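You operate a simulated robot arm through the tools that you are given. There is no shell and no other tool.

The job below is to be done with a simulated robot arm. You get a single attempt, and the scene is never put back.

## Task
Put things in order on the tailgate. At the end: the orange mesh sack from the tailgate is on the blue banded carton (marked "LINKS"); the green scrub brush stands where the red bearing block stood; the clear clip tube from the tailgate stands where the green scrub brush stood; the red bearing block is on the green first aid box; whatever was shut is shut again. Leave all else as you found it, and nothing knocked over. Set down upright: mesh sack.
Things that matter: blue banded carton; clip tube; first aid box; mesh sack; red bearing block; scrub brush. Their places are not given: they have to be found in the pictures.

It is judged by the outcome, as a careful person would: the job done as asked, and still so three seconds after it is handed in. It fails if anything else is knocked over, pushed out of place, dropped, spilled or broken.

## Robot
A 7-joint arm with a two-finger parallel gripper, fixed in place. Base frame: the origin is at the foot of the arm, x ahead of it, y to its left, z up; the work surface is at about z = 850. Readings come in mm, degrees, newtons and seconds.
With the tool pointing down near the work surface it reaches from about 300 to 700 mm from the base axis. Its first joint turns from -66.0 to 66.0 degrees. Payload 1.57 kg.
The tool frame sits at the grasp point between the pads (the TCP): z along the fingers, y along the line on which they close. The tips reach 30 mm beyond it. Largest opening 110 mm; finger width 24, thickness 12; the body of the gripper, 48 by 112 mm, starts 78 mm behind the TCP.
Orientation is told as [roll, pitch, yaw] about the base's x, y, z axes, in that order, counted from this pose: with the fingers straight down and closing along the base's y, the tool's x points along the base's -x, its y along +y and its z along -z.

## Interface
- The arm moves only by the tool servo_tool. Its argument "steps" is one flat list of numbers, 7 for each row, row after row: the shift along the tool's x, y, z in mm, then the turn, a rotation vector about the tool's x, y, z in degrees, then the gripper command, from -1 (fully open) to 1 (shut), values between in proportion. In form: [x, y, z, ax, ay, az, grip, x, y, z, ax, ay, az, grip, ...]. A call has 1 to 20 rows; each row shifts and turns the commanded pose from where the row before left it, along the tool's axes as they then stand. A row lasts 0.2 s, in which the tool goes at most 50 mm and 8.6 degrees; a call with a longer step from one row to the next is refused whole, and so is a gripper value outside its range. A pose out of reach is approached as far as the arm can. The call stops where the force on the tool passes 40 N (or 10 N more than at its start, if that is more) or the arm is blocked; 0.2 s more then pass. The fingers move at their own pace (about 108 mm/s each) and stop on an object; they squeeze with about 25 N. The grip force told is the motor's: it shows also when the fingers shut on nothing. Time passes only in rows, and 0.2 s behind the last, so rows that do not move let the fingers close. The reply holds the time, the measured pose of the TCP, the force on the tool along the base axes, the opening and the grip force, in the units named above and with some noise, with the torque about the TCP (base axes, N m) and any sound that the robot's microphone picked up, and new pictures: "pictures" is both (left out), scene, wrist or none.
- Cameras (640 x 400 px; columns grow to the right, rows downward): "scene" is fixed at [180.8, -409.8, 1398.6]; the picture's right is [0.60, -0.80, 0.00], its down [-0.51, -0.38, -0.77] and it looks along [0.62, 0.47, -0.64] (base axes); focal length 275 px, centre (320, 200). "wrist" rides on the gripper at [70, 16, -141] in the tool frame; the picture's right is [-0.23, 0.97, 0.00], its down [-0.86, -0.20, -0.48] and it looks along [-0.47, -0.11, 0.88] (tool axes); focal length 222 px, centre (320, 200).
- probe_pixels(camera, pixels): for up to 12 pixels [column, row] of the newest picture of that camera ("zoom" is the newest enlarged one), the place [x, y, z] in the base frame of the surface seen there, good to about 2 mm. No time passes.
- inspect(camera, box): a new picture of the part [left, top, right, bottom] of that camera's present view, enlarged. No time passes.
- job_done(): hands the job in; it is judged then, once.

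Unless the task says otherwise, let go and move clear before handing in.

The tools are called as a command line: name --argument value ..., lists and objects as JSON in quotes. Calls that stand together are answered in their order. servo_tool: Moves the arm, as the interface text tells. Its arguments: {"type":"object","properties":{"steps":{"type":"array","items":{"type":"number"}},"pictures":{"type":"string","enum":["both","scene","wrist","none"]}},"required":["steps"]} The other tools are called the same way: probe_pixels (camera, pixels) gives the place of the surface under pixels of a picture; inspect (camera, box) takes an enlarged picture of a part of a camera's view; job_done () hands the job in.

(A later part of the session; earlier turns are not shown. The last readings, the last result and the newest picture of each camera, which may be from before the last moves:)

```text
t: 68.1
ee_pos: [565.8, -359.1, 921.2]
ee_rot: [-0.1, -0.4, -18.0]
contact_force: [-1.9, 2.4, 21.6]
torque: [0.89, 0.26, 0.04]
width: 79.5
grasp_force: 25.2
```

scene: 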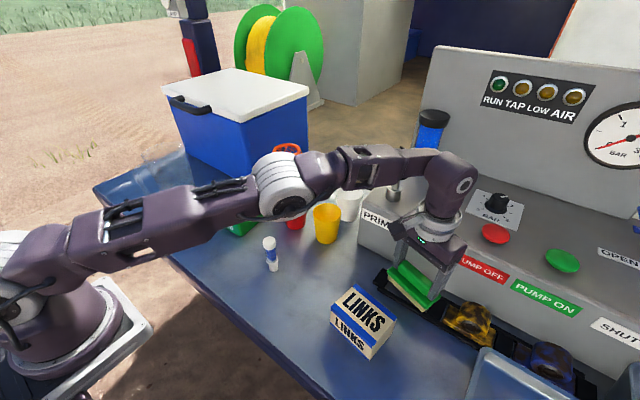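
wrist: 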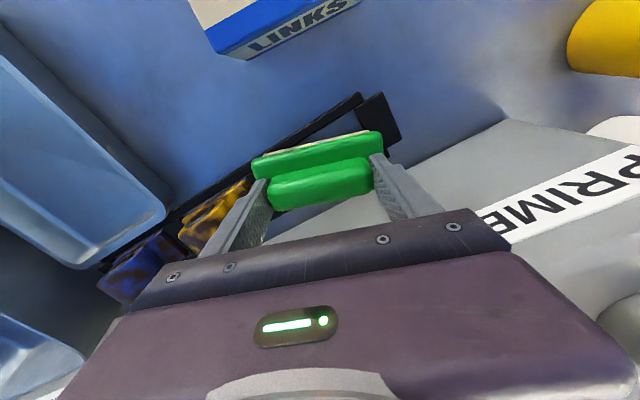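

Contact is made at 921. I'll relieve the pressure, open slowly, and look.

servo_tool --steps '[0, 0, -0.7, 0, 0, 0, 1, 0, 0, 0, 0, 0, 0, 0.3, 0, 0, 0, 0, 0, 0, -0.2, 0, 0, 0, 0, 0, 0, -0.6, 0, 0, 0, 0, 0, 0, -0.75, 0, 0, 0, 0, 0, 0, -0.75]'

inspect --camera "scene" --box '[365, 250, 465, 320]'

```text
t: 69.5
ee_pos: [563.6, -360.0, 921.3]
ee_rot: [-0.2, -0.2, -18.0]
contact_force: [-3.8, -10.3, 20.2]
torque: [0.36, 0.01, 0.02]
width: 89.0
grasp_force: 0.1
```

scene: 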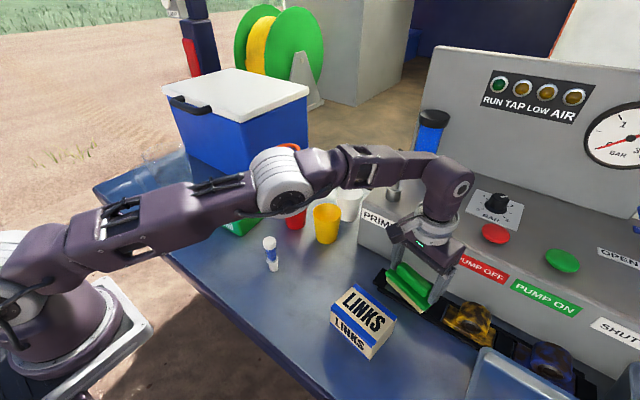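
wrist: 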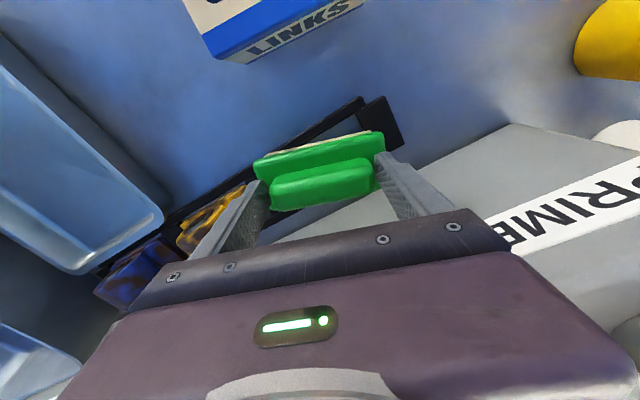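

```text
5.71 times, centred on (415, 285) of scene
```

zoom: 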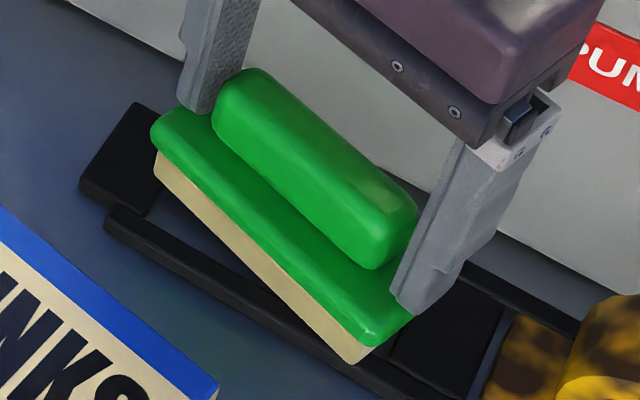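

The force persists at 20 N after opening, so the fingertips are pressing the plate. I'll rise straight up and look.

servo_tool --steps '[0, 0, -2, 0, 0, 0, -0.75, 0, 0, -4, 0, 0, 0, -0.75, 0, 0, -15, 0, 0, 0, -0.75, 0, 0, -25, 0, 0, 0, -0.75, 0, 0, 0, 0, 0, 0, -0.75]'

inspect --camera "scene" --box '[365, 250, 465, 320]'

probe_pixels --camera "zoom" --pixels '[[152, 130], [205, 90], [365, 340], [460, 270], [160, 165], [350, 350], [230, 80], [400, 210], [330, 150], [280, 200], [440, 250], [420, 290]]'

```text
t: 70.7
ee_pos: [565.5, -358.3, 965.4]
ee_rot: [0.0, -0.2, -17.9]
contact_force: [-0.8, -0.3, -0.7]
torque: [0.0, 0.01, 0.01]
width: 96.3
grasp_force: 0.0
```

scene: 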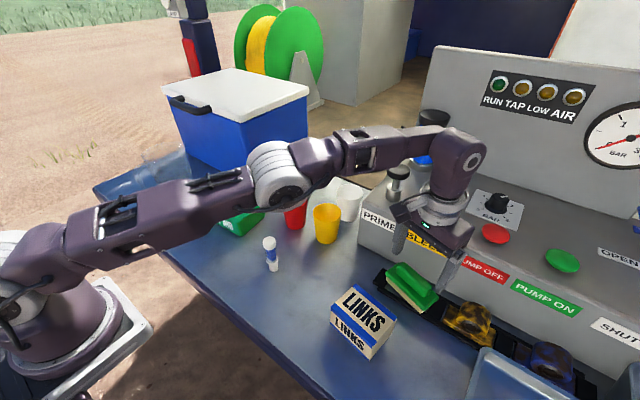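
wrist: 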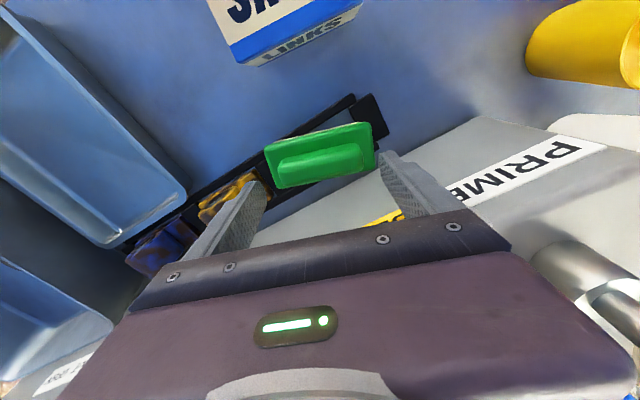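

```text
5.71 times, centred on (415, 285) of scene
```

zoom: 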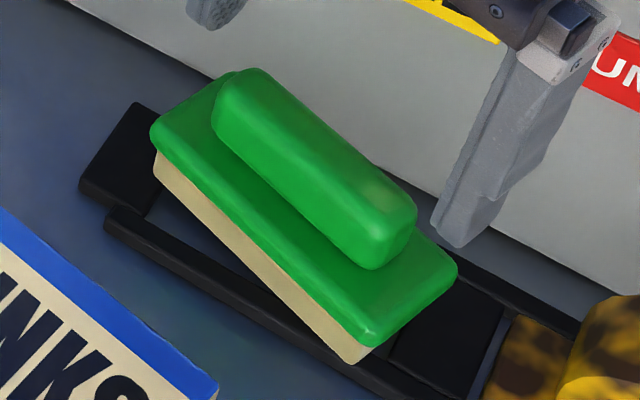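

```text
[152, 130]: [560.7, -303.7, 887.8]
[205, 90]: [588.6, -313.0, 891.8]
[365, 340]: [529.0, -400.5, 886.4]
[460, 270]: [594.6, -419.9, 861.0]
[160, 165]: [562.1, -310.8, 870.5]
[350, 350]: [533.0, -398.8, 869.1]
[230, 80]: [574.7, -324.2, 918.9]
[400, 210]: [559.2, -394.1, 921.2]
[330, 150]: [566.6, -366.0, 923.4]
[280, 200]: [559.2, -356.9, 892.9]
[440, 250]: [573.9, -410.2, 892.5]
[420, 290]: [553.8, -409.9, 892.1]
```

The brush sits level (plate z 892) on the rails, centred at about (567,−361). Next is the clip tube near (437,−78), so I'll unwind the wrist and move there for a look.

servo_tool --steps '[0, 0, -10, 0, 0, 0, -0.75, 0, 0, 0, 0, 0, -6, -0.75, 0, 0, 0, 0, 0, -6, -0.75, 0, 0, 0, 0, 0, -6, -0.75, 30, 5, -5, 0, 0, 0, -0.5, 30, 20, -15, 0, 0, 0, -0.5, 25, 35, -10, 0, 0, 0, -0.5, 20, 40, -10, 0, 0, 0, -0.5, 15, 45, 0, 0, 0, 0, -0.5, 8, 45, 0, 0, 0, 0, -0.5, 0, 45, 0, 0, 0, 0, -0.5, 0, 45, 0, 0, 0, 0, -0.5, 0, 0, 0, 0, 0, 0, -0.5]'

inspect --camera "wrist" --box '[240, 110, 400, 210]'

inspect --camera "scene" --box '[245, 225, 305, 285]'

```text
t: 73.5
ee_pos: [435.0, -77.7, 1015.7]
ee_rot: [-0.2, -0.2, -0.1]
contact_force: [0.4, -0.1, 0.8]
torque: [-0.03, 0.01, -0.01]
width: 82.9
grasp_force: 0.2
```

scene: 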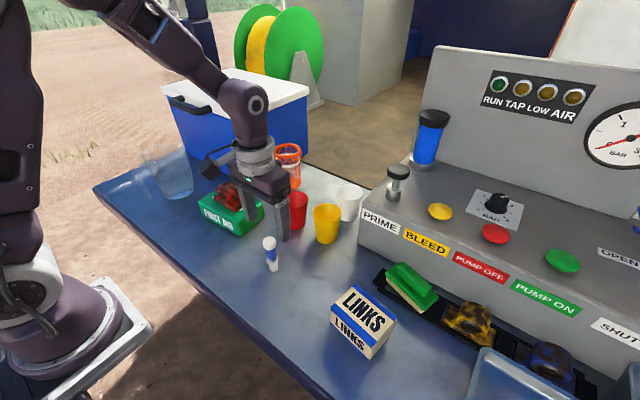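
wrist: 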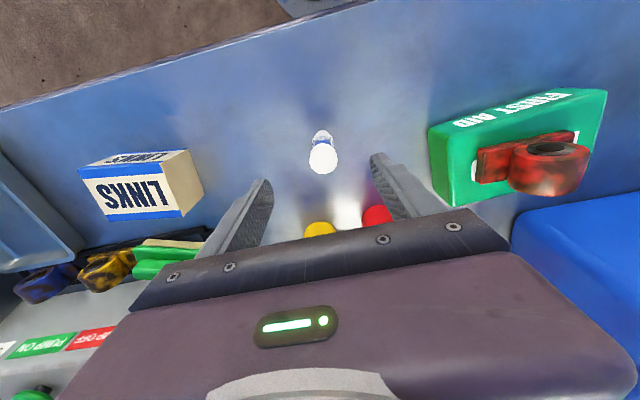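

```text
4.00 times, centred on (320, 160) of wrist
```

zoom: 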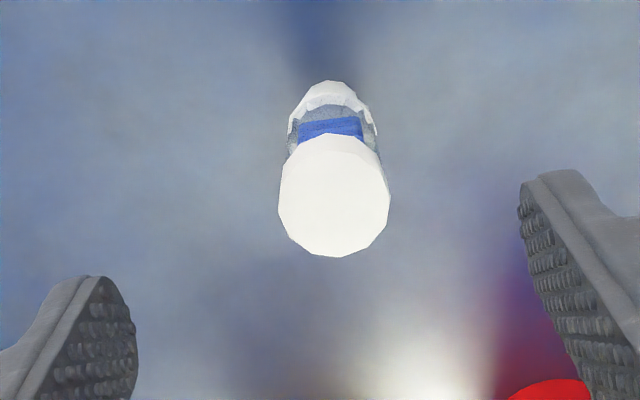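

```text
6.67 times, centred on (275, 255) of scene
```

zoom: 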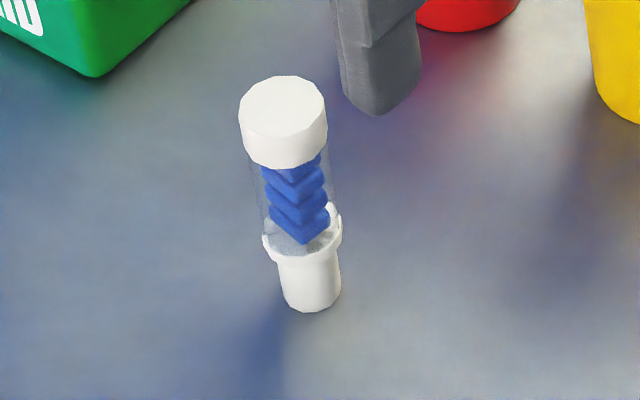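

The tube has a white cap, a clear body with blue clips, and a white base with a collar. I'll probe its parts.

probe_pixels --camera "zoom" --pixels '[[285, 100], [243, 110], [322, 115], [282, 82], [285, 160], [290, 200], [255, 190], [332, 185], [270, 245], [335, 245], [310, 305], [310, 265]]'

probe_pixels --camera "wrist" --pixels '[[310, 165], [336, 165], [323, 147], [323, 172], [323, 160]]'

```text
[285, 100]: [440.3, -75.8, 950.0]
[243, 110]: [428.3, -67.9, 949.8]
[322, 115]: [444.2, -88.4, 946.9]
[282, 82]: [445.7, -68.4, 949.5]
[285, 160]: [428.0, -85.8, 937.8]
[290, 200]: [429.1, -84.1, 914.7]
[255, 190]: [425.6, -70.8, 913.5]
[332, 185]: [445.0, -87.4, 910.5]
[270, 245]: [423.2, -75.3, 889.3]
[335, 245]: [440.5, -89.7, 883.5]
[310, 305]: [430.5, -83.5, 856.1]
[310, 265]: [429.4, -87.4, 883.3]
```

```text
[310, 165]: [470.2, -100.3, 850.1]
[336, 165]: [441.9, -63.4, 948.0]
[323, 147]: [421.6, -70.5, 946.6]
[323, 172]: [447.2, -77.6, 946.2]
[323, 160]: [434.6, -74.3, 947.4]
```

The tube's axis is about (436,−76.5), largest diameter ~26 mm, top z 950. I'll descend with the pads spanning collar to cap and close.

servo_tool --steps '[-1, 1, 30, 0, 0, 0, -0.5, 0, 0, 30, 0, 0, 0, -0.5, 0, 0, 25, 0, 0, 0, -0.5, 0, 0, 12, 0, 0, 0, -0.5, 0, 0, 5, 0, 0, 0, -0.5, 0, 0, 0, 0, 0, 0, -0.5]'

inspect --camera "scene" --box '[235, 215, 315, 285]'

```text
t: 74.9
ee_pos: [437.3, -78.1, 912.6]
ee_rot: [-0.1, -0.2, 0.1]
contact_force: [-0.5, 0.4, 1.4]
torque: [-0.02, 0.0, 0.0]
width: 82.0
grasp_force: 0.0
```

scene: 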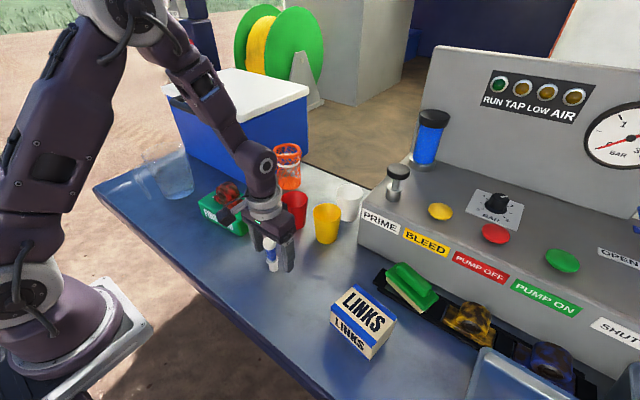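
wrist: 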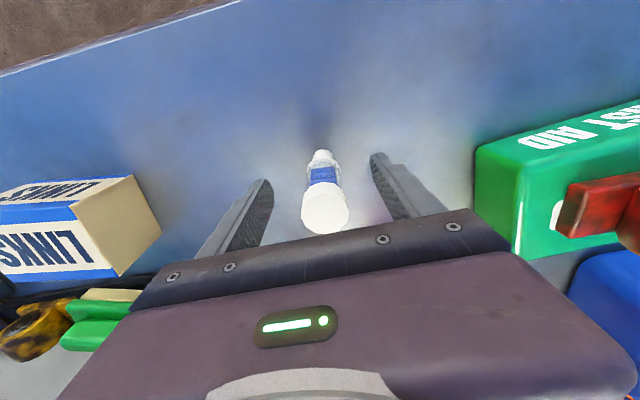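

```text
5.71 times, centred on (275, 250) of scene
```

zoom: 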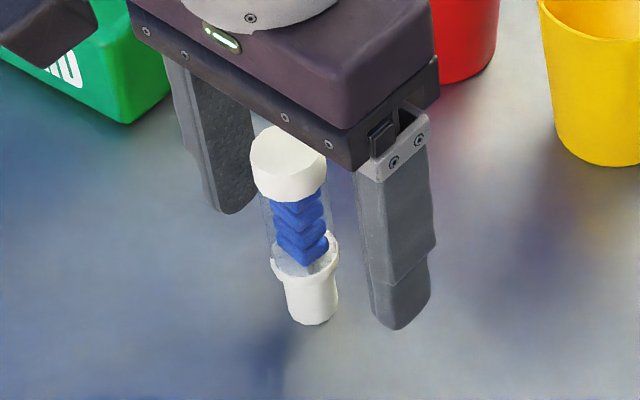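

Well positioned, tube between the pads. I'll close gradually and lift slightly.

servo_tool --steps '[0, 0.8, 0, 0, 0, 0, 0, 0, 0, 0, 0, 0, 0, 0.3, 0, 0, 0, 0, 0, 0, 0.5, 0, 0, 0, 0, 0, 0, 0.7, 0, 0, 0, 0, 0, 0, 1, 0, 0, 0, 0, 0, 0, 1]' --pictures "none"

servo_tool --steps '[0, 0, -1, 0, 0, 0, 1, 0, 0, -2, 0, 0, 0, 1, 0, 0, -3, 0, 0, 0, 1, 0, 0, -4, 0, 0, 0, 1, 0, 0, -4, 0, 0, 0, 1, 0, 0, -2, 0, 0, 0, 1]'

inspect --camera "scene" --box '[235, 215, 315, 285]'

```text
t: 76.3
ee_pos: [438.1, -77.1, 913.9]
ee_rot: [-0.2, -0.1, 0.1]
contact_force: [-0.2, -0.2, -0.5]
torque: [-0.01, 0.04, 0.0]
width: 26.0
grasp_force: 24.8
```

```text
t: 77.7
ee_pos: [436.8, -76.2, 929.5]
ee_rot: [-0.1, -0.1, -0.1]
contact_force: [0.4, -0.6, 0.3]
torque: [0.01, 0.0, -0.02]
width: 26.0
grasp_force: 25.1
```

scene: 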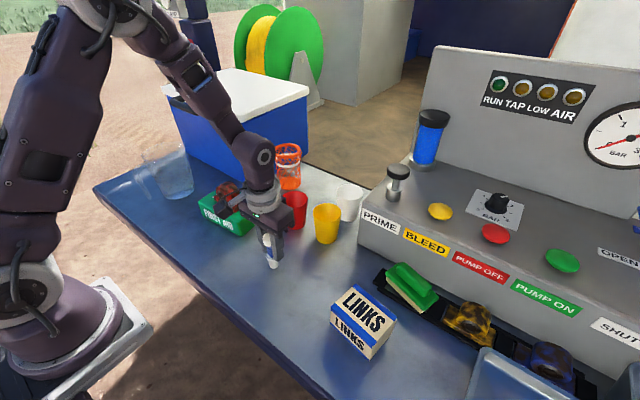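
wrist: 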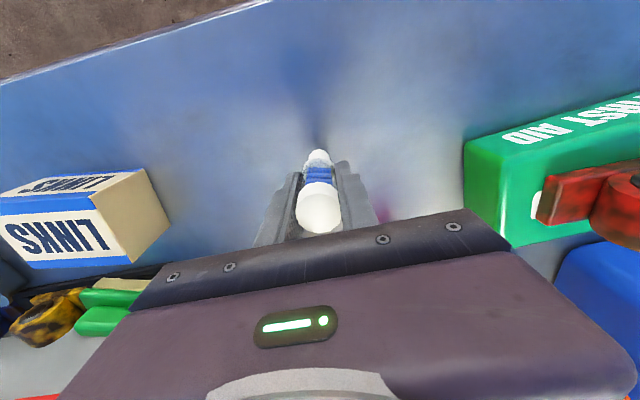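

```text
5.71 times, centred on (275, 250) of scene
```

zoom: 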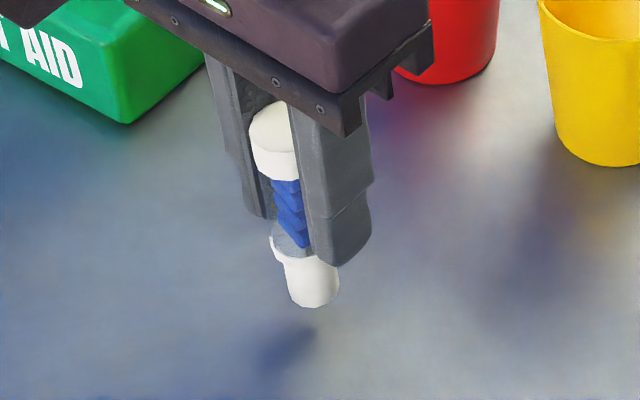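

The tube is held upright. I'll raise it and carry it to the brush's old place at about (557,−227).

servo_tool --steps '[0, 0, -4, 0, 0, 0, 1, 0, 0, -6, 0, 0, 0, 1, -2, -2.5, -5, 0, 0, 0, 1, -4, -5, 0, 0, 0, 0, 1, -7, -9, 0, 0, 0, 0, 1, -10, -12, 0, 0, 0, 0, 1, -11, -14, 0, 0, 0, 0, 1, -12, -15, 0, 0, 0, 0, 1, -12, -15, 0, 0, 0, 0, 1, -12, -15, 0, 0, 0, 0, 1, -12, -15, 0, 0, 0, 0, 1, -11, -14, 0, 0, 0, 0, 1, -10, -12, 0, 0, 0, 0, 1, -8, -10, 0, 0, 0, 0, 1, -5, -7, 0, 0, 0, 0, 1, -3, -3.5, 0, 0, 0, 0, 1, -1.5, -1.5, 0, 0, 0, 0, 1, 0, 0, 0, 0, 0, 0, 1]'

inspect --camera "scene" --box '[310, 210, 400, 290]'

```text
t: 81.5
ee_pos: [557.4, -226.8, 945.7]
ee_rot: [-0.1, -0.2, 0.1]
contact_force: [0.0, -0.2, -0.7]
torque: [-0.01, 0.01, 0.02]
width: 25.3
grasp_force: 25.1
```

scene: 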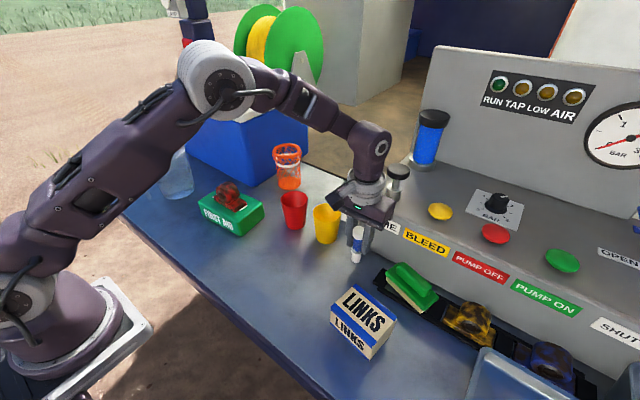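
wrist: 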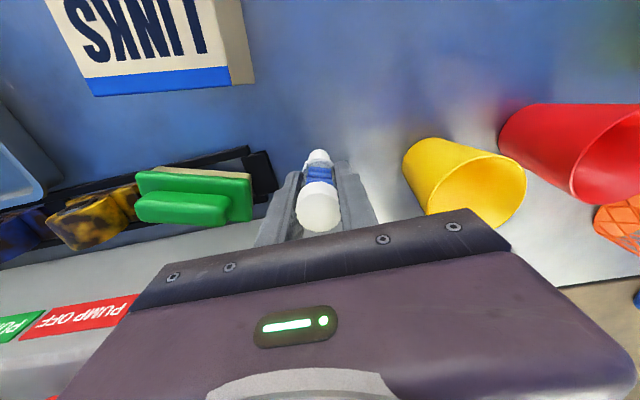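

```text
5.00 times, centred on (355, 250) of scene
```

zoom: 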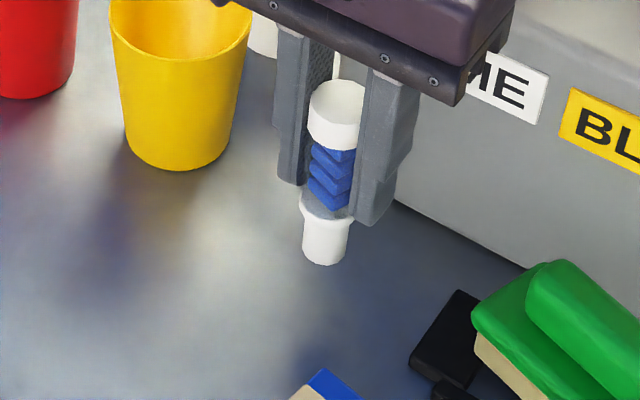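

In place over the brush's old spot. I'll lower it to just above the deck, then feel for contact.

servo_tool --steps '[0, 0, 2, 0, 0, 0, 1, 0, 0, 5, 0, 0, 0, 1, 0, 0, 6, 0, 0, 0, 1, 0, 0, 6, 0, 0, 0, 1, 0, 0, 5, 0, 0, 0, 1, 0, 0, 3, 0, 0, 0, 1, 0, 0, 2, 0, 0, 0, 1, 0, 0, 0, 0, 0, 0, 1]' --pictures "none"

servo_tool --steps '[0, 0, 0.7, 0, 0, 0, 1, 0, 0, 0.7, 0, 0, 0, 1]' --pictures "none"

servo_tool --steps '[0, 0, 0.7, 0, 0, 0, 1, 0, 0, 0, 0, 0, 0, 1]' --pictures "none"

servo_tool --steps '[0, 0, 0.7, 0, 0, 0, 1, 0, 0, 0, 0, 0, 0, 1]' --pictures "scene"

inspect --camera "scene" --box '[310, 210, 400, 290]'

```text
t: 83.3
ee_pos: [558.2, -227.7, 916.4]
ee_rot: [0.0, -0.2, 0.1]
contact_force: [0.0, 0.9, -0.2]
torque: [0.02, 0.0, 0.0]
width: 25.3
grasp_force: 25.0
```

```text
t: 83.9
ee_pos: [558.7, -227.1, 915.9]
ee_rot: [-0.2, -0.3, 0.0]
contact_force: [-4.7, 2.0, 16.6]
torque: [0.14, 0.32, 0.01]
width: 25.1
grasp_force: 24.8
```

```text
t: 84.5
ee_pos: [559.3, -228.0, 914.7]
ee_rot: [-0.3, -0.3, 0.2]
contact_force: [0.2, 0.5, 20.4]
torque: [0.09, 0.03, 0.04]
width: 25.1
grasp_force: 24.6
```

```text
t: 85.1
ee_pos: [558.9, -226.8, 913.1]
ee_rot: [-0.2, -0.2, 0.0]
contact_force: [2.2, 0.6, 20.6]
torque: [-0.03, -0.11, 0.02]
width: 25.3
grasp_force: 24.7
```

scene: 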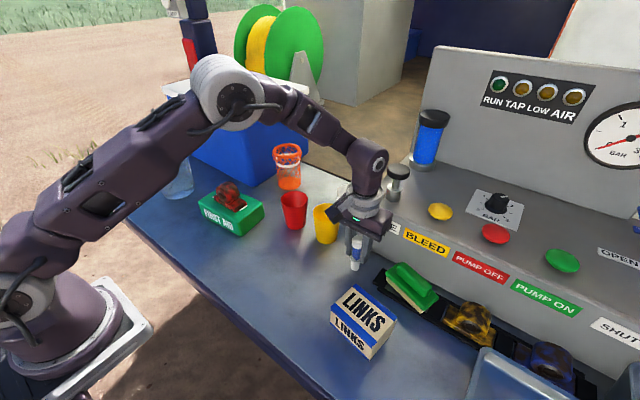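

```text
5.00 times, centred on (355, 250) of scene
```

zoom: 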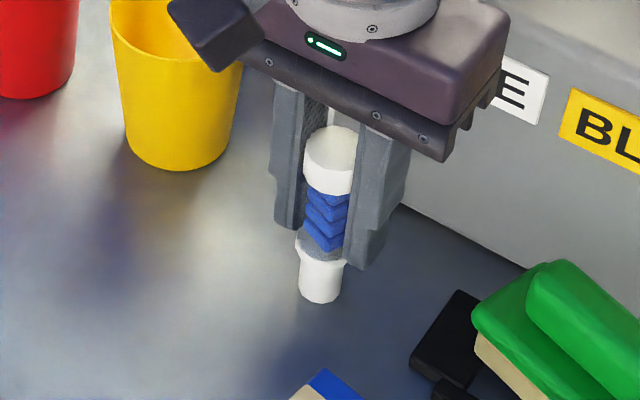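

The tube is on the deck. I'll relieve the pressure, open slowly, and rise clear.

servo_tool --steps '[0, 0, -1.5, 0, 0, 0, 1, 0, 0, 0, 0, 0, 0, 0.4, 0, 0, 0, 0, 0, 0, 0.2, 0, 0, 0, 0, 0, 0, 0, 0, 0, 0, 0, 0, 0, -0.3, 0, 0, -10, 0, 0, 0, -0.3, 0, 0, -30, 0, 0, 0, -0.3, 0, 0, -35, 0, 0, 0, -0.3, 0, 0, 0, 0, 0, 0, -0.3]'

inspect --camera "scene" --box '[310, 210, 400, 290]'

```text
t: 87.1
ee_pos: [558.4, -226.7, 989.9]
ee_rot: [-0.2, -0.3, 0.1]
contact_force: [-0.3, 0.7, -0.6]
torque: [0.0, 0.02, 0.05]
width: 71.4
grasp_force: 0.0
```

scene: 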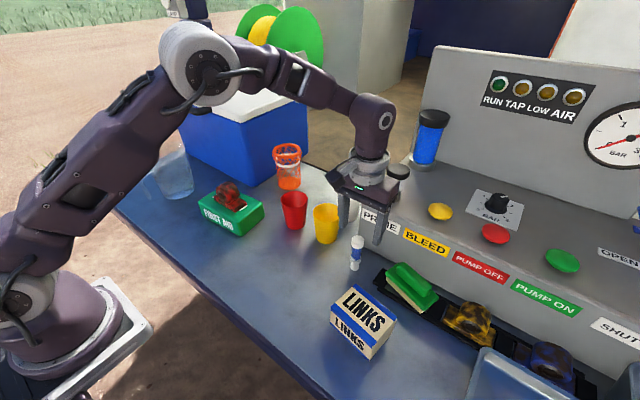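
wrist: 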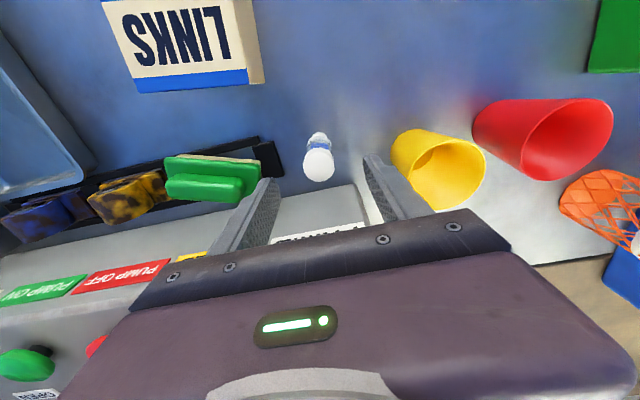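

```text
5.00 times, centred on (355, 250) of scene
```

zoom: 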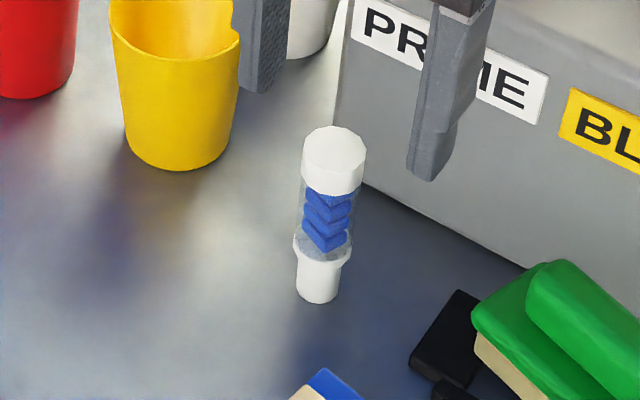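

The tube stands upright on the brush's old spot. Now the sack at about (716,121) is beyond straight-down reach, so I'll hover nearer, yaw toward it and tilt the fingers outward.

servo_tool --steps '[20, 10, -20, 0, 0, 0, -0.6, 10, 40, -15, 0, 0, 0, -0.6, 0, 45, -15, 0, 0, 0, -0.6, 0, 45, -10, 0, 0, 0, -0.6, -10, 45, -10, 0, 0, 0, -0.6, -10, 45, 0, 0, 0, 0, -0.6, -10, 45, 0, 0, 0, 0, -0.6, -14, 45, 0, 0, 0, 0, -0.6, -10, 8, 0, 0, 0, 0, -0.6, 0, 0, 0, 0, 0, -4.8, -0.8, 0, 0, 0, 0, 0, -4.8, -0.8, 0, 0, 0, 0, -7, 0, -0.8, 0, 0, 0, 0, -7, 0, -0.8, 0, 0, 0, 0, -6, 0, -0.8, 0, 0, 0, 0, 0, 0, -0.8]'

```text
t: 90.3
ee_pos: [582.5, 100.9, 1059.1]
ee_rot: [-0.1, -20.3, 9.7]
contact_force: [0.2, -0.7, 0.0]
torque: [0.01, -0.01, 0.02]
width: 98.9
grasp_force: 0.0
```

scene: 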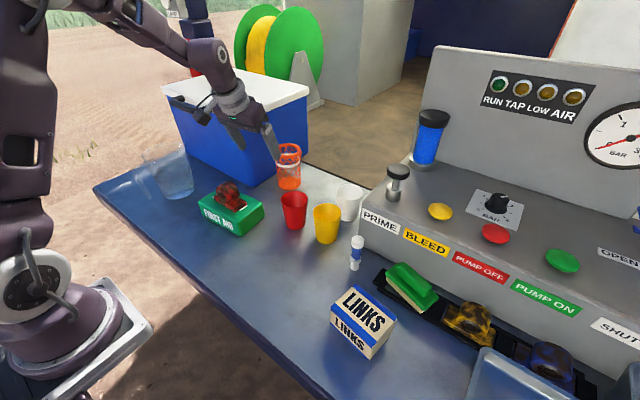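
wrist: 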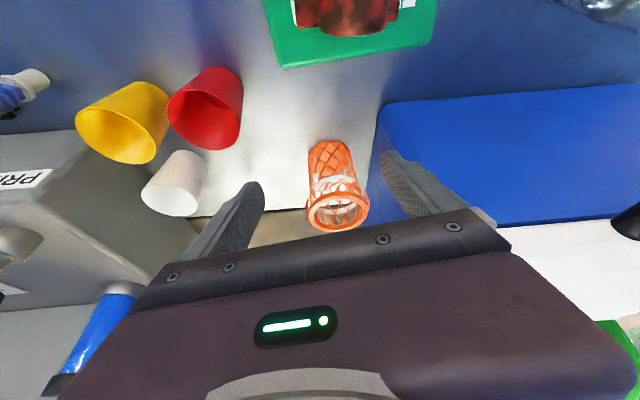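

The sack is ahead between the fingers at (335,190) in the wrist view. I'll probe its ring and band from here.

inspect --camera "wrist" --box '[280, 130, 400, 240]'

```text
3.64 times, centred on (340, 185) of wrist
```

zoom: 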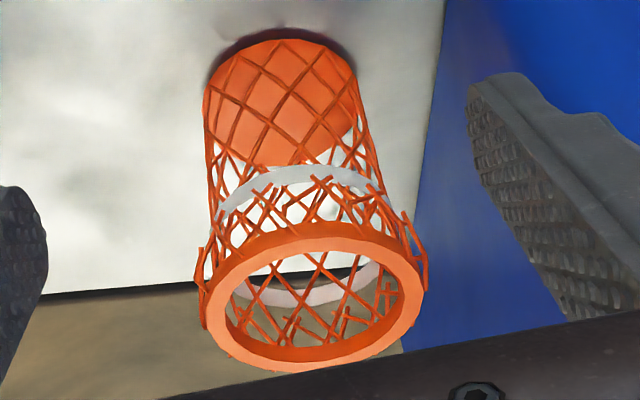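

probe_pixels --camera "zoom" --pixels '[[212, 300], [312, 245], [415, 290], [300, 362], [225, 340], [380, 345], [290, 180], [225, 205], [380, 185], [320, 245], [208, 270], [428, 270]]'

probe_pixels --camera "zoom" --pixels '[[270, 255], [360, 250], [220, 110], [350, 100], [285, 45], [250, 140], [430, 200], [440, 150]]'

```text
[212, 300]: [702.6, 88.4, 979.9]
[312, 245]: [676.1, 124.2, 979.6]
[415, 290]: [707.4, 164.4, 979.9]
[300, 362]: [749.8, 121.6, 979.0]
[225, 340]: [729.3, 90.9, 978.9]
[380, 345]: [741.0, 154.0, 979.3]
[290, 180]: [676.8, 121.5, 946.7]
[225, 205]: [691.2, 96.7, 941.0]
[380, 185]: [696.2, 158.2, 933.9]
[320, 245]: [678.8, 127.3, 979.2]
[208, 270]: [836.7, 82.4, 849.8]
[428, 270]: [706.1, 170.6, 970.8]
```

```text
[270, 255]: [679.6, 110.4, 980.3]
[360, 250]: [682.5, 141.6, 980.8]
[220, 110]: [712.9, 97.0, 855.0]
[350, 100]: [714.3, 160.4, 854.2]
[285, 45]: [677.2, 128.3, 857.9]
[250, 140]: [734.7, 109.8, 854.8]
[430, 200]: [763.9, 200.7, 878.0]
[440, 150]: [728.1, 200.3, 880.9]
```

The ring centre is about (714,126), radius ~40 with loops out to ~45, top z 980. I'll move outward at height first, keeping the tilt.

servo_tool --steps '[-18.2, 0.5, 6.7, 0, 0, 0, -0.9, -18.2, 0.5, 6.7, 0, 0, 0, -0.9, -18.2, 0.5, 6.7, 0, 0, 0, -0.9, -18.2, 0.5, 6.7, 0, 0, 0, -0.9, -18.2, 0.6, 6.7, 0, 0, 0, -0.9, 0, 0, 0, 0, 0, 0, -0.9]'

```text
t: 91.7
ee_pos: [677.9, 118.1, 1058.4]
ee_rot: [-0.1, -20.1, 9.7]
contact_force: [0.4, 0.1, -0.4]
torque: [-0.02, 0.0, 0.01]
width: 104.6
grasp_force: 0.0
```

scene: 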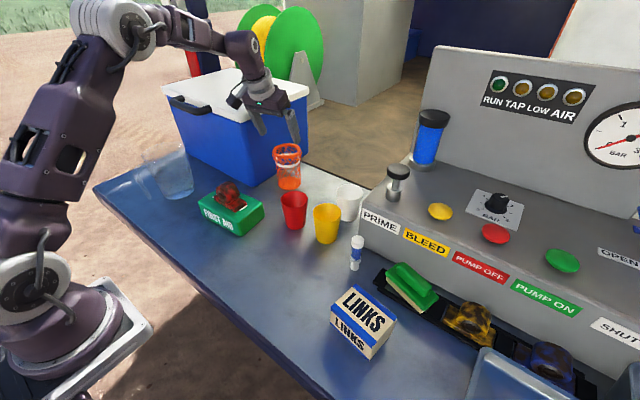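
wrist: 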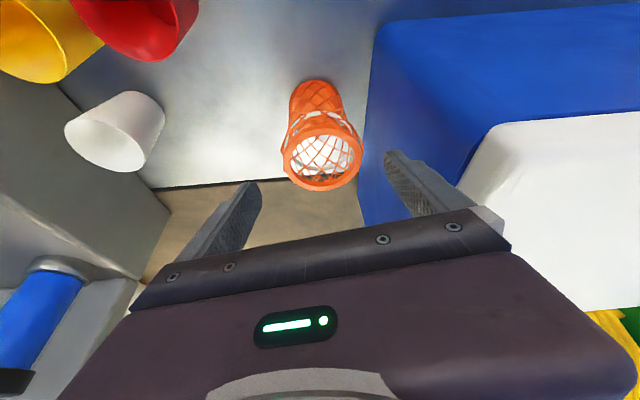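

Reached fine. I'll descend along the finger direction part of the way and check alignment.

servo_tool --steps '[-0.5, 0.6, 20, 0, 0, 0, -0.9, -0.5, 0.6, 20, 0, 0, 0, -0.9, -0.5, 0.5, 18, 0, 0, 0, -0.9, 0, 0, 0, 0, 0, 0, -0.9]'

inspect --camera "wrist" --box '[220, 90, 460, 240]'

inspect --camera "scene" --box '[230, 80, 350, 200]'

```text
t: 92.7
ee_pos: [697.5, 124.1, 1003.8]
ee_rot: [-0.1, -20.2, 9.7]
contact_force: [0.3, 0.1, -0.1]
torque: [0.01, -0.01, 0.0]
width: 104.2
grasp_force: 0.1
```

scene: 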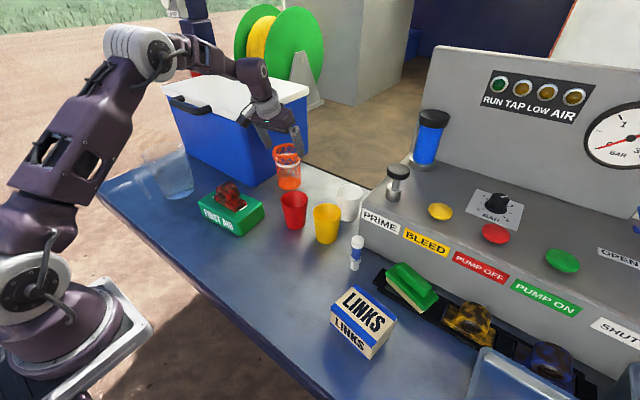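
wrist: 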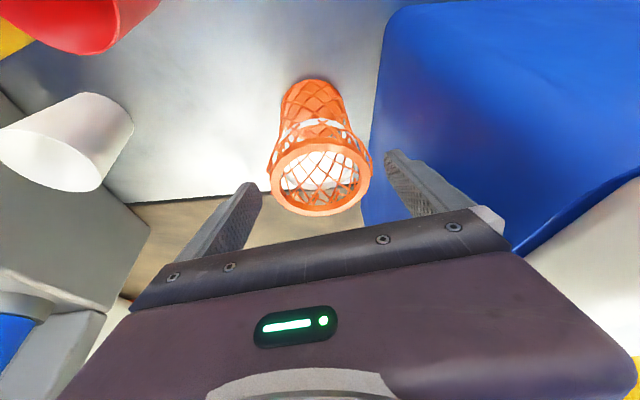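

```text
2.67 times, centred on (340, 165) of wrist
```

zoom: 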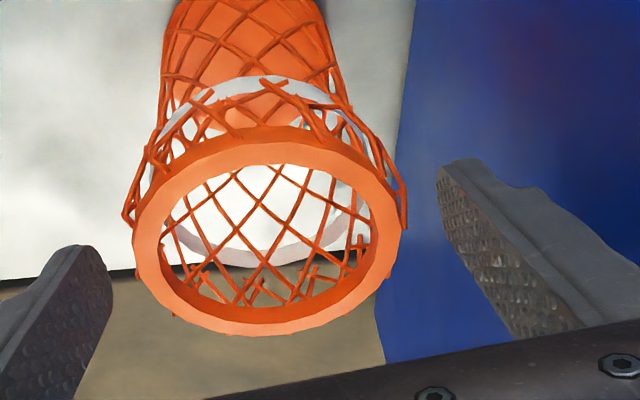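

```text
3.33 times, centred on (290, 140) of scene
```

zoom: 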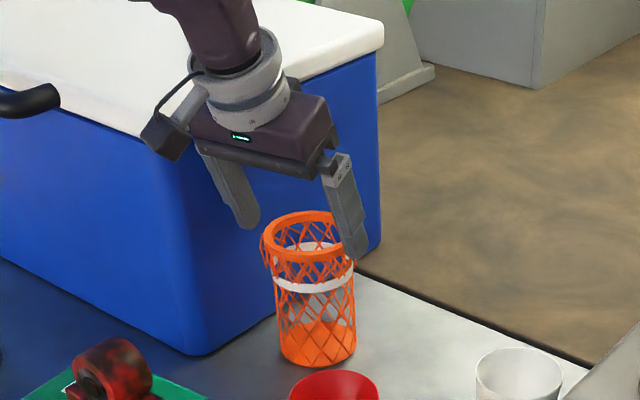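

I'll probe the ring sides and fingertip inner faces to balance the clearances.

probe_pixels --camera "wrist" --pixels '[[271, 181], [366, 172], [320, 147], [318, 212], [268, 172], [370, 165], [260, 190], [384, 158], [255, 188], [388, 165], [280, 205], [358, 195]]'

```text
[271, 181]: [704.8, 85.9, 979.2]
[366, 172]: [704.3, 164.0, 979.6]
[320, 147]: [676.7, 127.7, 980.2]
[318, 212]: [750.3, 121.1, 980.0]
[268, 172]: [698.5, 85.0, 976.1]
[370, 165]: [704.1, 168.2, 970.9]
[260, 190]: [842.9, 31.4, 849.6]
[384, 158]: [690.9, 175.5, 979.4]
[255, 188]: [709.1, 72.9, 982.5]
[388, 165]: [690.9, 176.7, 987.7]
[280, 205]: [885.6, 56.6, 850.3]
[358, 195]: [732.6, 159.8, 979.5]
```

The sack centre is about 1.5 mm to the −tangential side. I'll correct and descend the remaining 47 mm along the fingers.

servo_tool --steps '[-0.5, -1.3, 12, 0, 0, 0, -0.9, -0.7, 0, 12, 0, 0, 0, -0.9, -0.5, 0, 12, 0, 0, 0, -0.9, -0.5, 0, 8, 0, 0, 0, -0.9, 0, 0, 3.5, 0, 0, 0, -0.9, 0, 0, 0, 0, 0, 0, -0.9]'

inspect --camera "wrist" --box '[220, 90, 460, 240]'

inspect --camera "scene" --box '[230, 100, 350, 200]'

```text
t: 94.1
ee_pos: [716.4, 124.9, 961.2]
ee_rot: [-0.2, -20.2, 9.7]
contact_force: [0.2, -0.2, 0.5]
torque: [-0.01, 0.01, -0.04]
width: 104.6
grasp_force: 0.1
```

scene: 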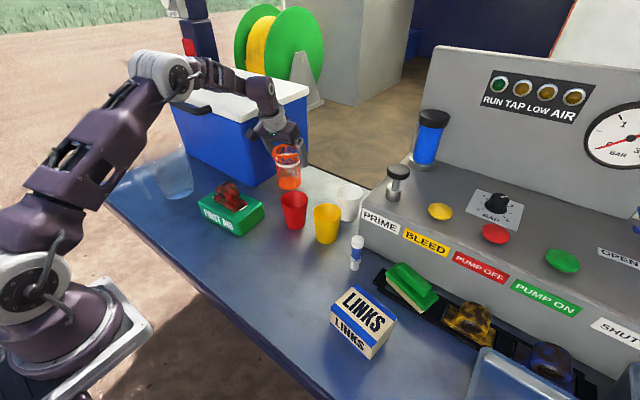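
wrist: 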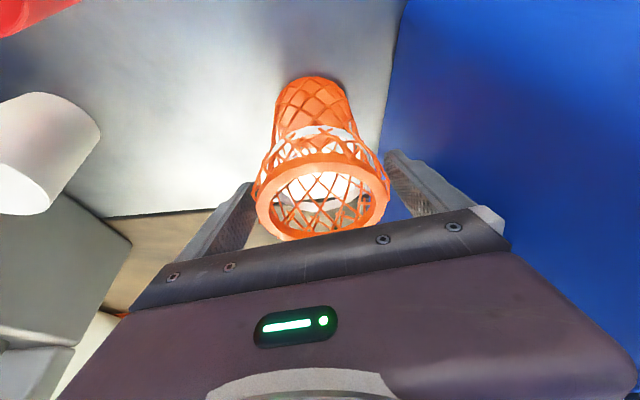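

```text
2.67 times, centred on (340, 165) of wrist
```

zoom: 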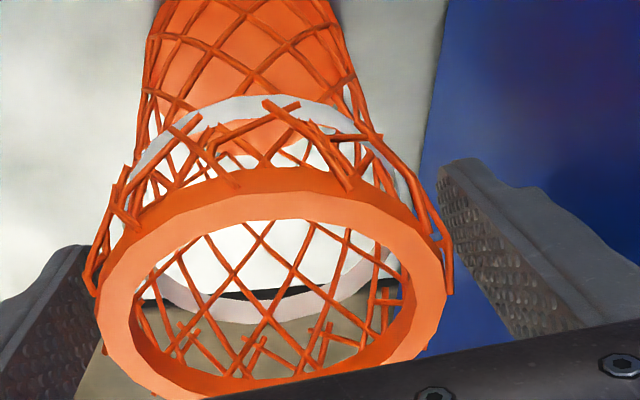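

```text
4.00 times, centred on (290, 150) of scene
```

zoom: 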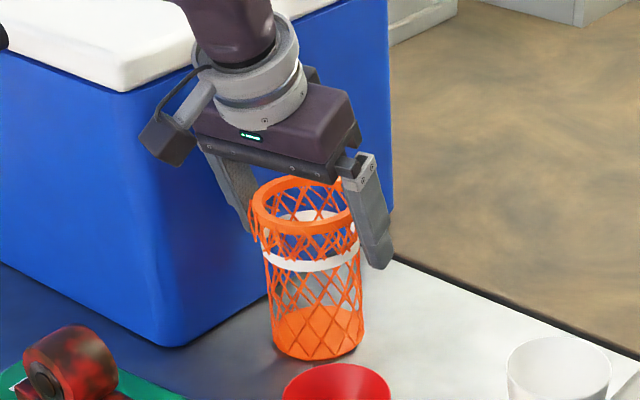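

Clear on both sides, no contact. I'll close gradually on the ring and band.

servo_tool --steps '[0, 0, 0, 0, 0, 0, -0.75, 0, 0, 0, 0, 0, 0, -0.6, 0, 0, 0, 0, 0, 0, -0.5, 0, 0, 0, 0, 0, 0, -0.4, 0, 0, 0, 0, 0, 0, -0.4]'

inspect --camera "wrist" --box '[220, 90, 460, 240]'

```text
t: 95.3
ee_pos: [717.0, 125.8, 962.0]
ee_rot: [-0.2, -20.1, 9.7]
contact_force: [-1.1, 0.4, 0.3]
torque: [0.05, 0.03, -0.01]
width: 81.1
grasp_force: 25.8
```

scene: 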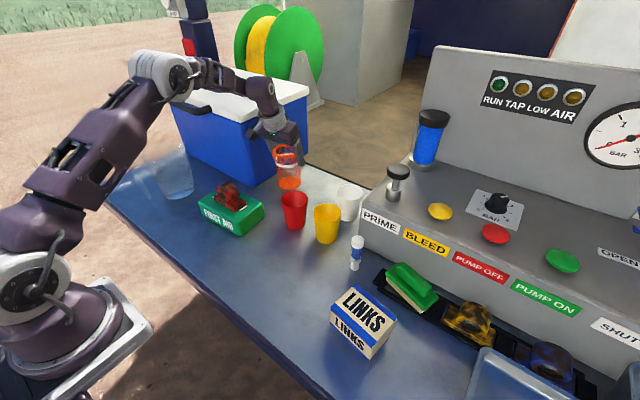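
wrist: 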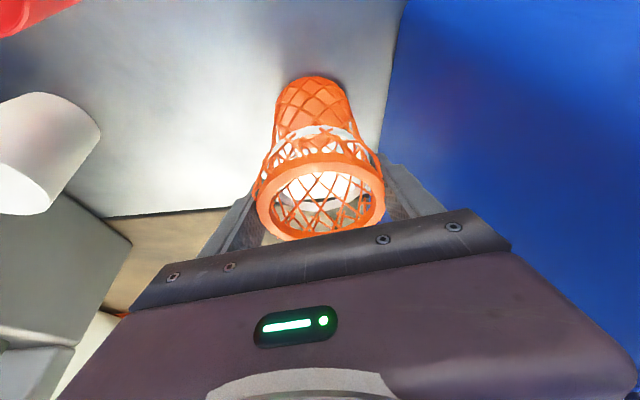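

```text
2.67 times, centred on (340, 165) of wrist
```

zoom: 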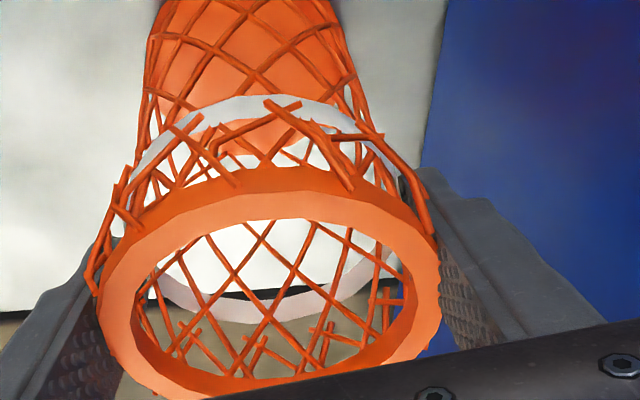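

It grips at 81 mm, 25 N. I'll lift vertically in gentle steps.

servo_tool --steps '[-0.35, 0, -0.94, 0, 0, 0, 1, -0.35, 0, -0.94, 0, 0, 0, 1, -0.7, 0, -1.9, 0, 0, 0, 1, -0.7, 0, -1.9, 0, 0, 0, 1, -1, 0, -2.8, 0, 0, 0, 1, -1, 0, -2.8, 0, 0, 0, 1, -0.7, 0, -1.9, 0, 0, 0, 1, 0, 0, 0, 0, 0, 0, 1]'

inspect --camera "scene" --box '[230, 100, 350, 200]'

```text
t: 97.1
ee_pos: [717.2, 126.4, 974.6]
ee_rot: [-0.2, -20.2, 9.7]
contact_force: [0.3, 0.1, -0.7]
torque: [0.0, 0.0, -0.01]
width: 80.9
grasp_force: 24.7
```

scene: 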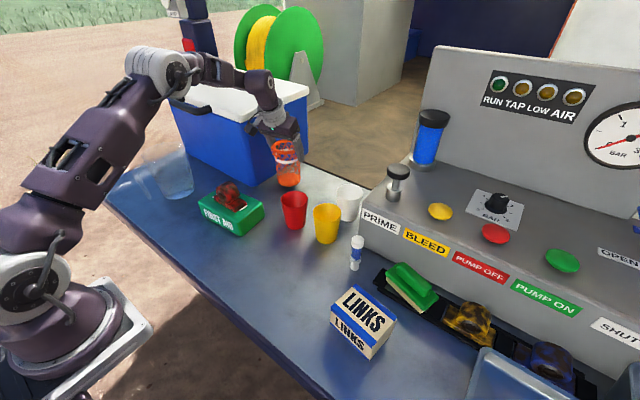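
wrist: 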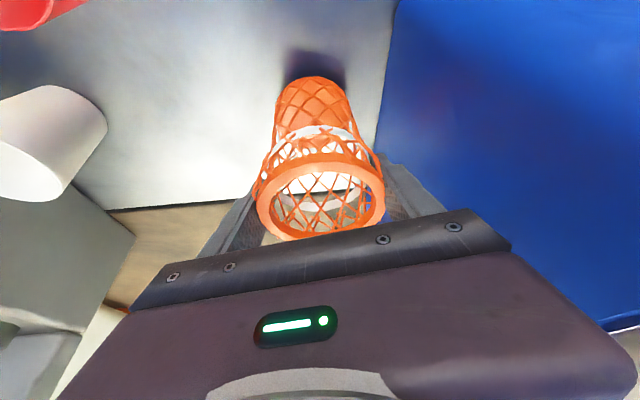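

```text
4.00 times, centred on (290, 150) of scene
```

zoom: 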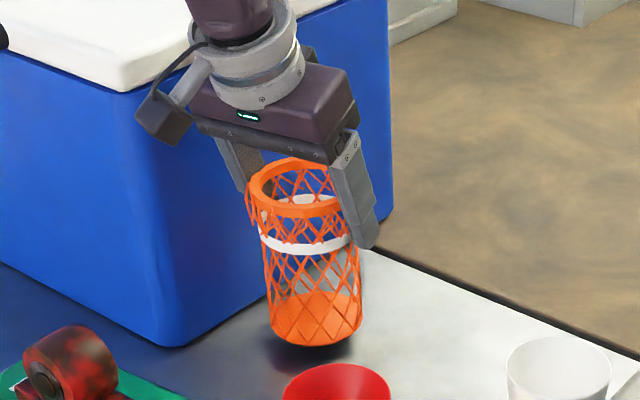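

The sack is lifted upright (about 0.7 N). I'll raise and draw it inward, away from the cooler, at gentle speed.

servo_tool --steps '[1.2, 0, -2.5, 0, 0, 0, 1, 2.5, 0, -4.9, 0, 0, 0, 1, 3.7, 0, -7.4, 0, 0, 0, 1, 4.9, 0, -9.8, 0, 0, 0, 1, 4.9, 0, -9.8, 0, 0, 0, 1, 4.9, 0, -9.8, 0, 0, 0, 1, 4.9, 0, -9.8, 0, 0, 0, 1, 4.9, 0, -9.8, 0, 0, 0, 1, 4.9, 0, -9.8, 0, 0, 0, 1, 4.9, 0, -9.8, 0, 0, 0, 1, 4.9, 0, -9.8, 0, 0, 0, 1, 4.9, 0, -9.8, 0, 0, 0, 1, 4.9, 0, -9.8, 0, 0, 0, 1, 4.9, 0, -9.8, 0, 0, 0, 1, 4.9, 0, -9.8, 0, 0, 0, 1, 3.7, 0, -7.4, 0, 0, 0, 1, 2.5, 0, -4.9, 0, 0, 0, 1, 1.2, 0, -2.5, 0, 0, 0, 1]'

```text
t: 100.9
ee_pos: [596.8, 106.3, 1087.9]
ee_rot: [-0.3, -20.0, 9.8]
contact_force: [-0.1, -0.3, -0.5]
torque: [0.0, 0.04, -0.01]
width: 80.9
grasp_force: 25.6
```

scene: 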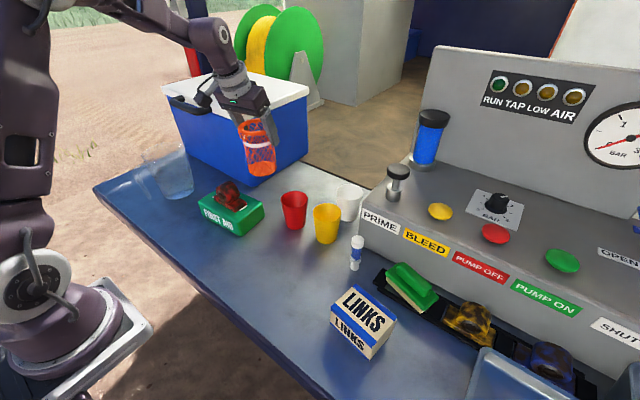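
wrist: 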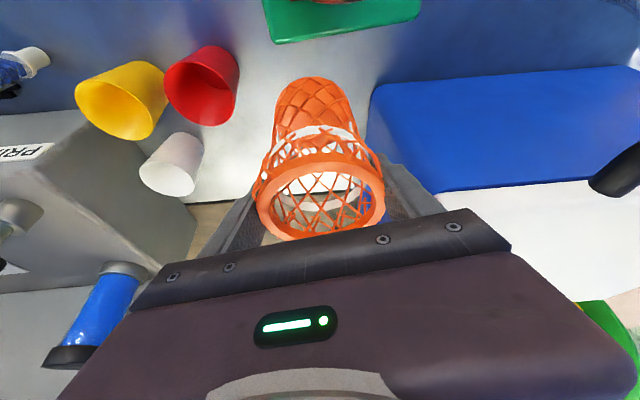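

Still upright and secure. I'll carry it toward the carton at about (436,−317), bottom at z≈977, clear of everything.

servo_tool --steps '[1.33, -2.44, -0.49, 0, 0, 0, 1, 2.67, -4.88, -0.99, 0, 0, 0, 1, 4, -7.32, -1.48, 0, 0, 0, 1, 5.33, -9.76, -1.97, 0, 0, 0, 1, 6.67, -12.2, -2.47, 0, 0, 0, 1, 6.67, -12.2, -2.47, 0, 0, 0, 1, 6.67, -12.2, -2.47, 0, 0, 0, 1, 6.67, -12.2, -2.47, 0, 0, 0, 1, 6.67, -12.2, -2.47, 0, 0, 0, 1, 6.67, -12.2, -2.47, 0, 0, 0, 1, 6.67, -12.2, -2.47, 0, 0, 0, 1, 6.67, -12.2, -2.47, 0, 0, 0, 1, 6.67, -12.2, -2.47, 0, 0, 0, 1, 6.67, -12.2, -2.47, 0, 0, 0, 1, 6.67, -12.2, -2.47, 0, 0, 0, 1, 6.67, -12.2, -2.47, 0, 0, 0, 1, 5.33, -9.76, -1.97, 0, 0, 0, 1, 4, -7.32, -1.48, 0, 0, 0, 1, 2.67, -4.88, -0.99, 0, 0, 0, 1, 1.33, -2.44, -0.49, 0, 0, 0, 1]'

```text
t: 105.1
ee_pos: [517.9, -105.2, 1088.3]
ee_rot: [-0.2, -20.1, 9.7]
contact_force: [0.1, -0.4, -0.1]
torque: [-0.01, -0.04, -0.02]
width: 81.0
grasp_force: 24.8
```

scene: 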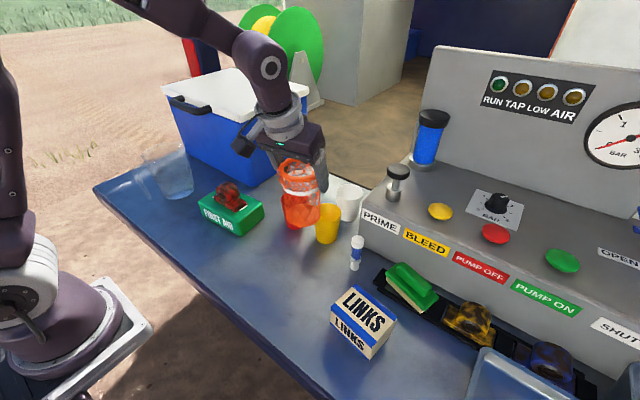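
wrist: 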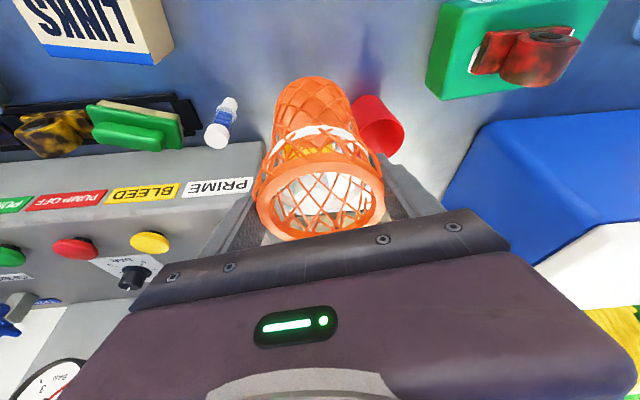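

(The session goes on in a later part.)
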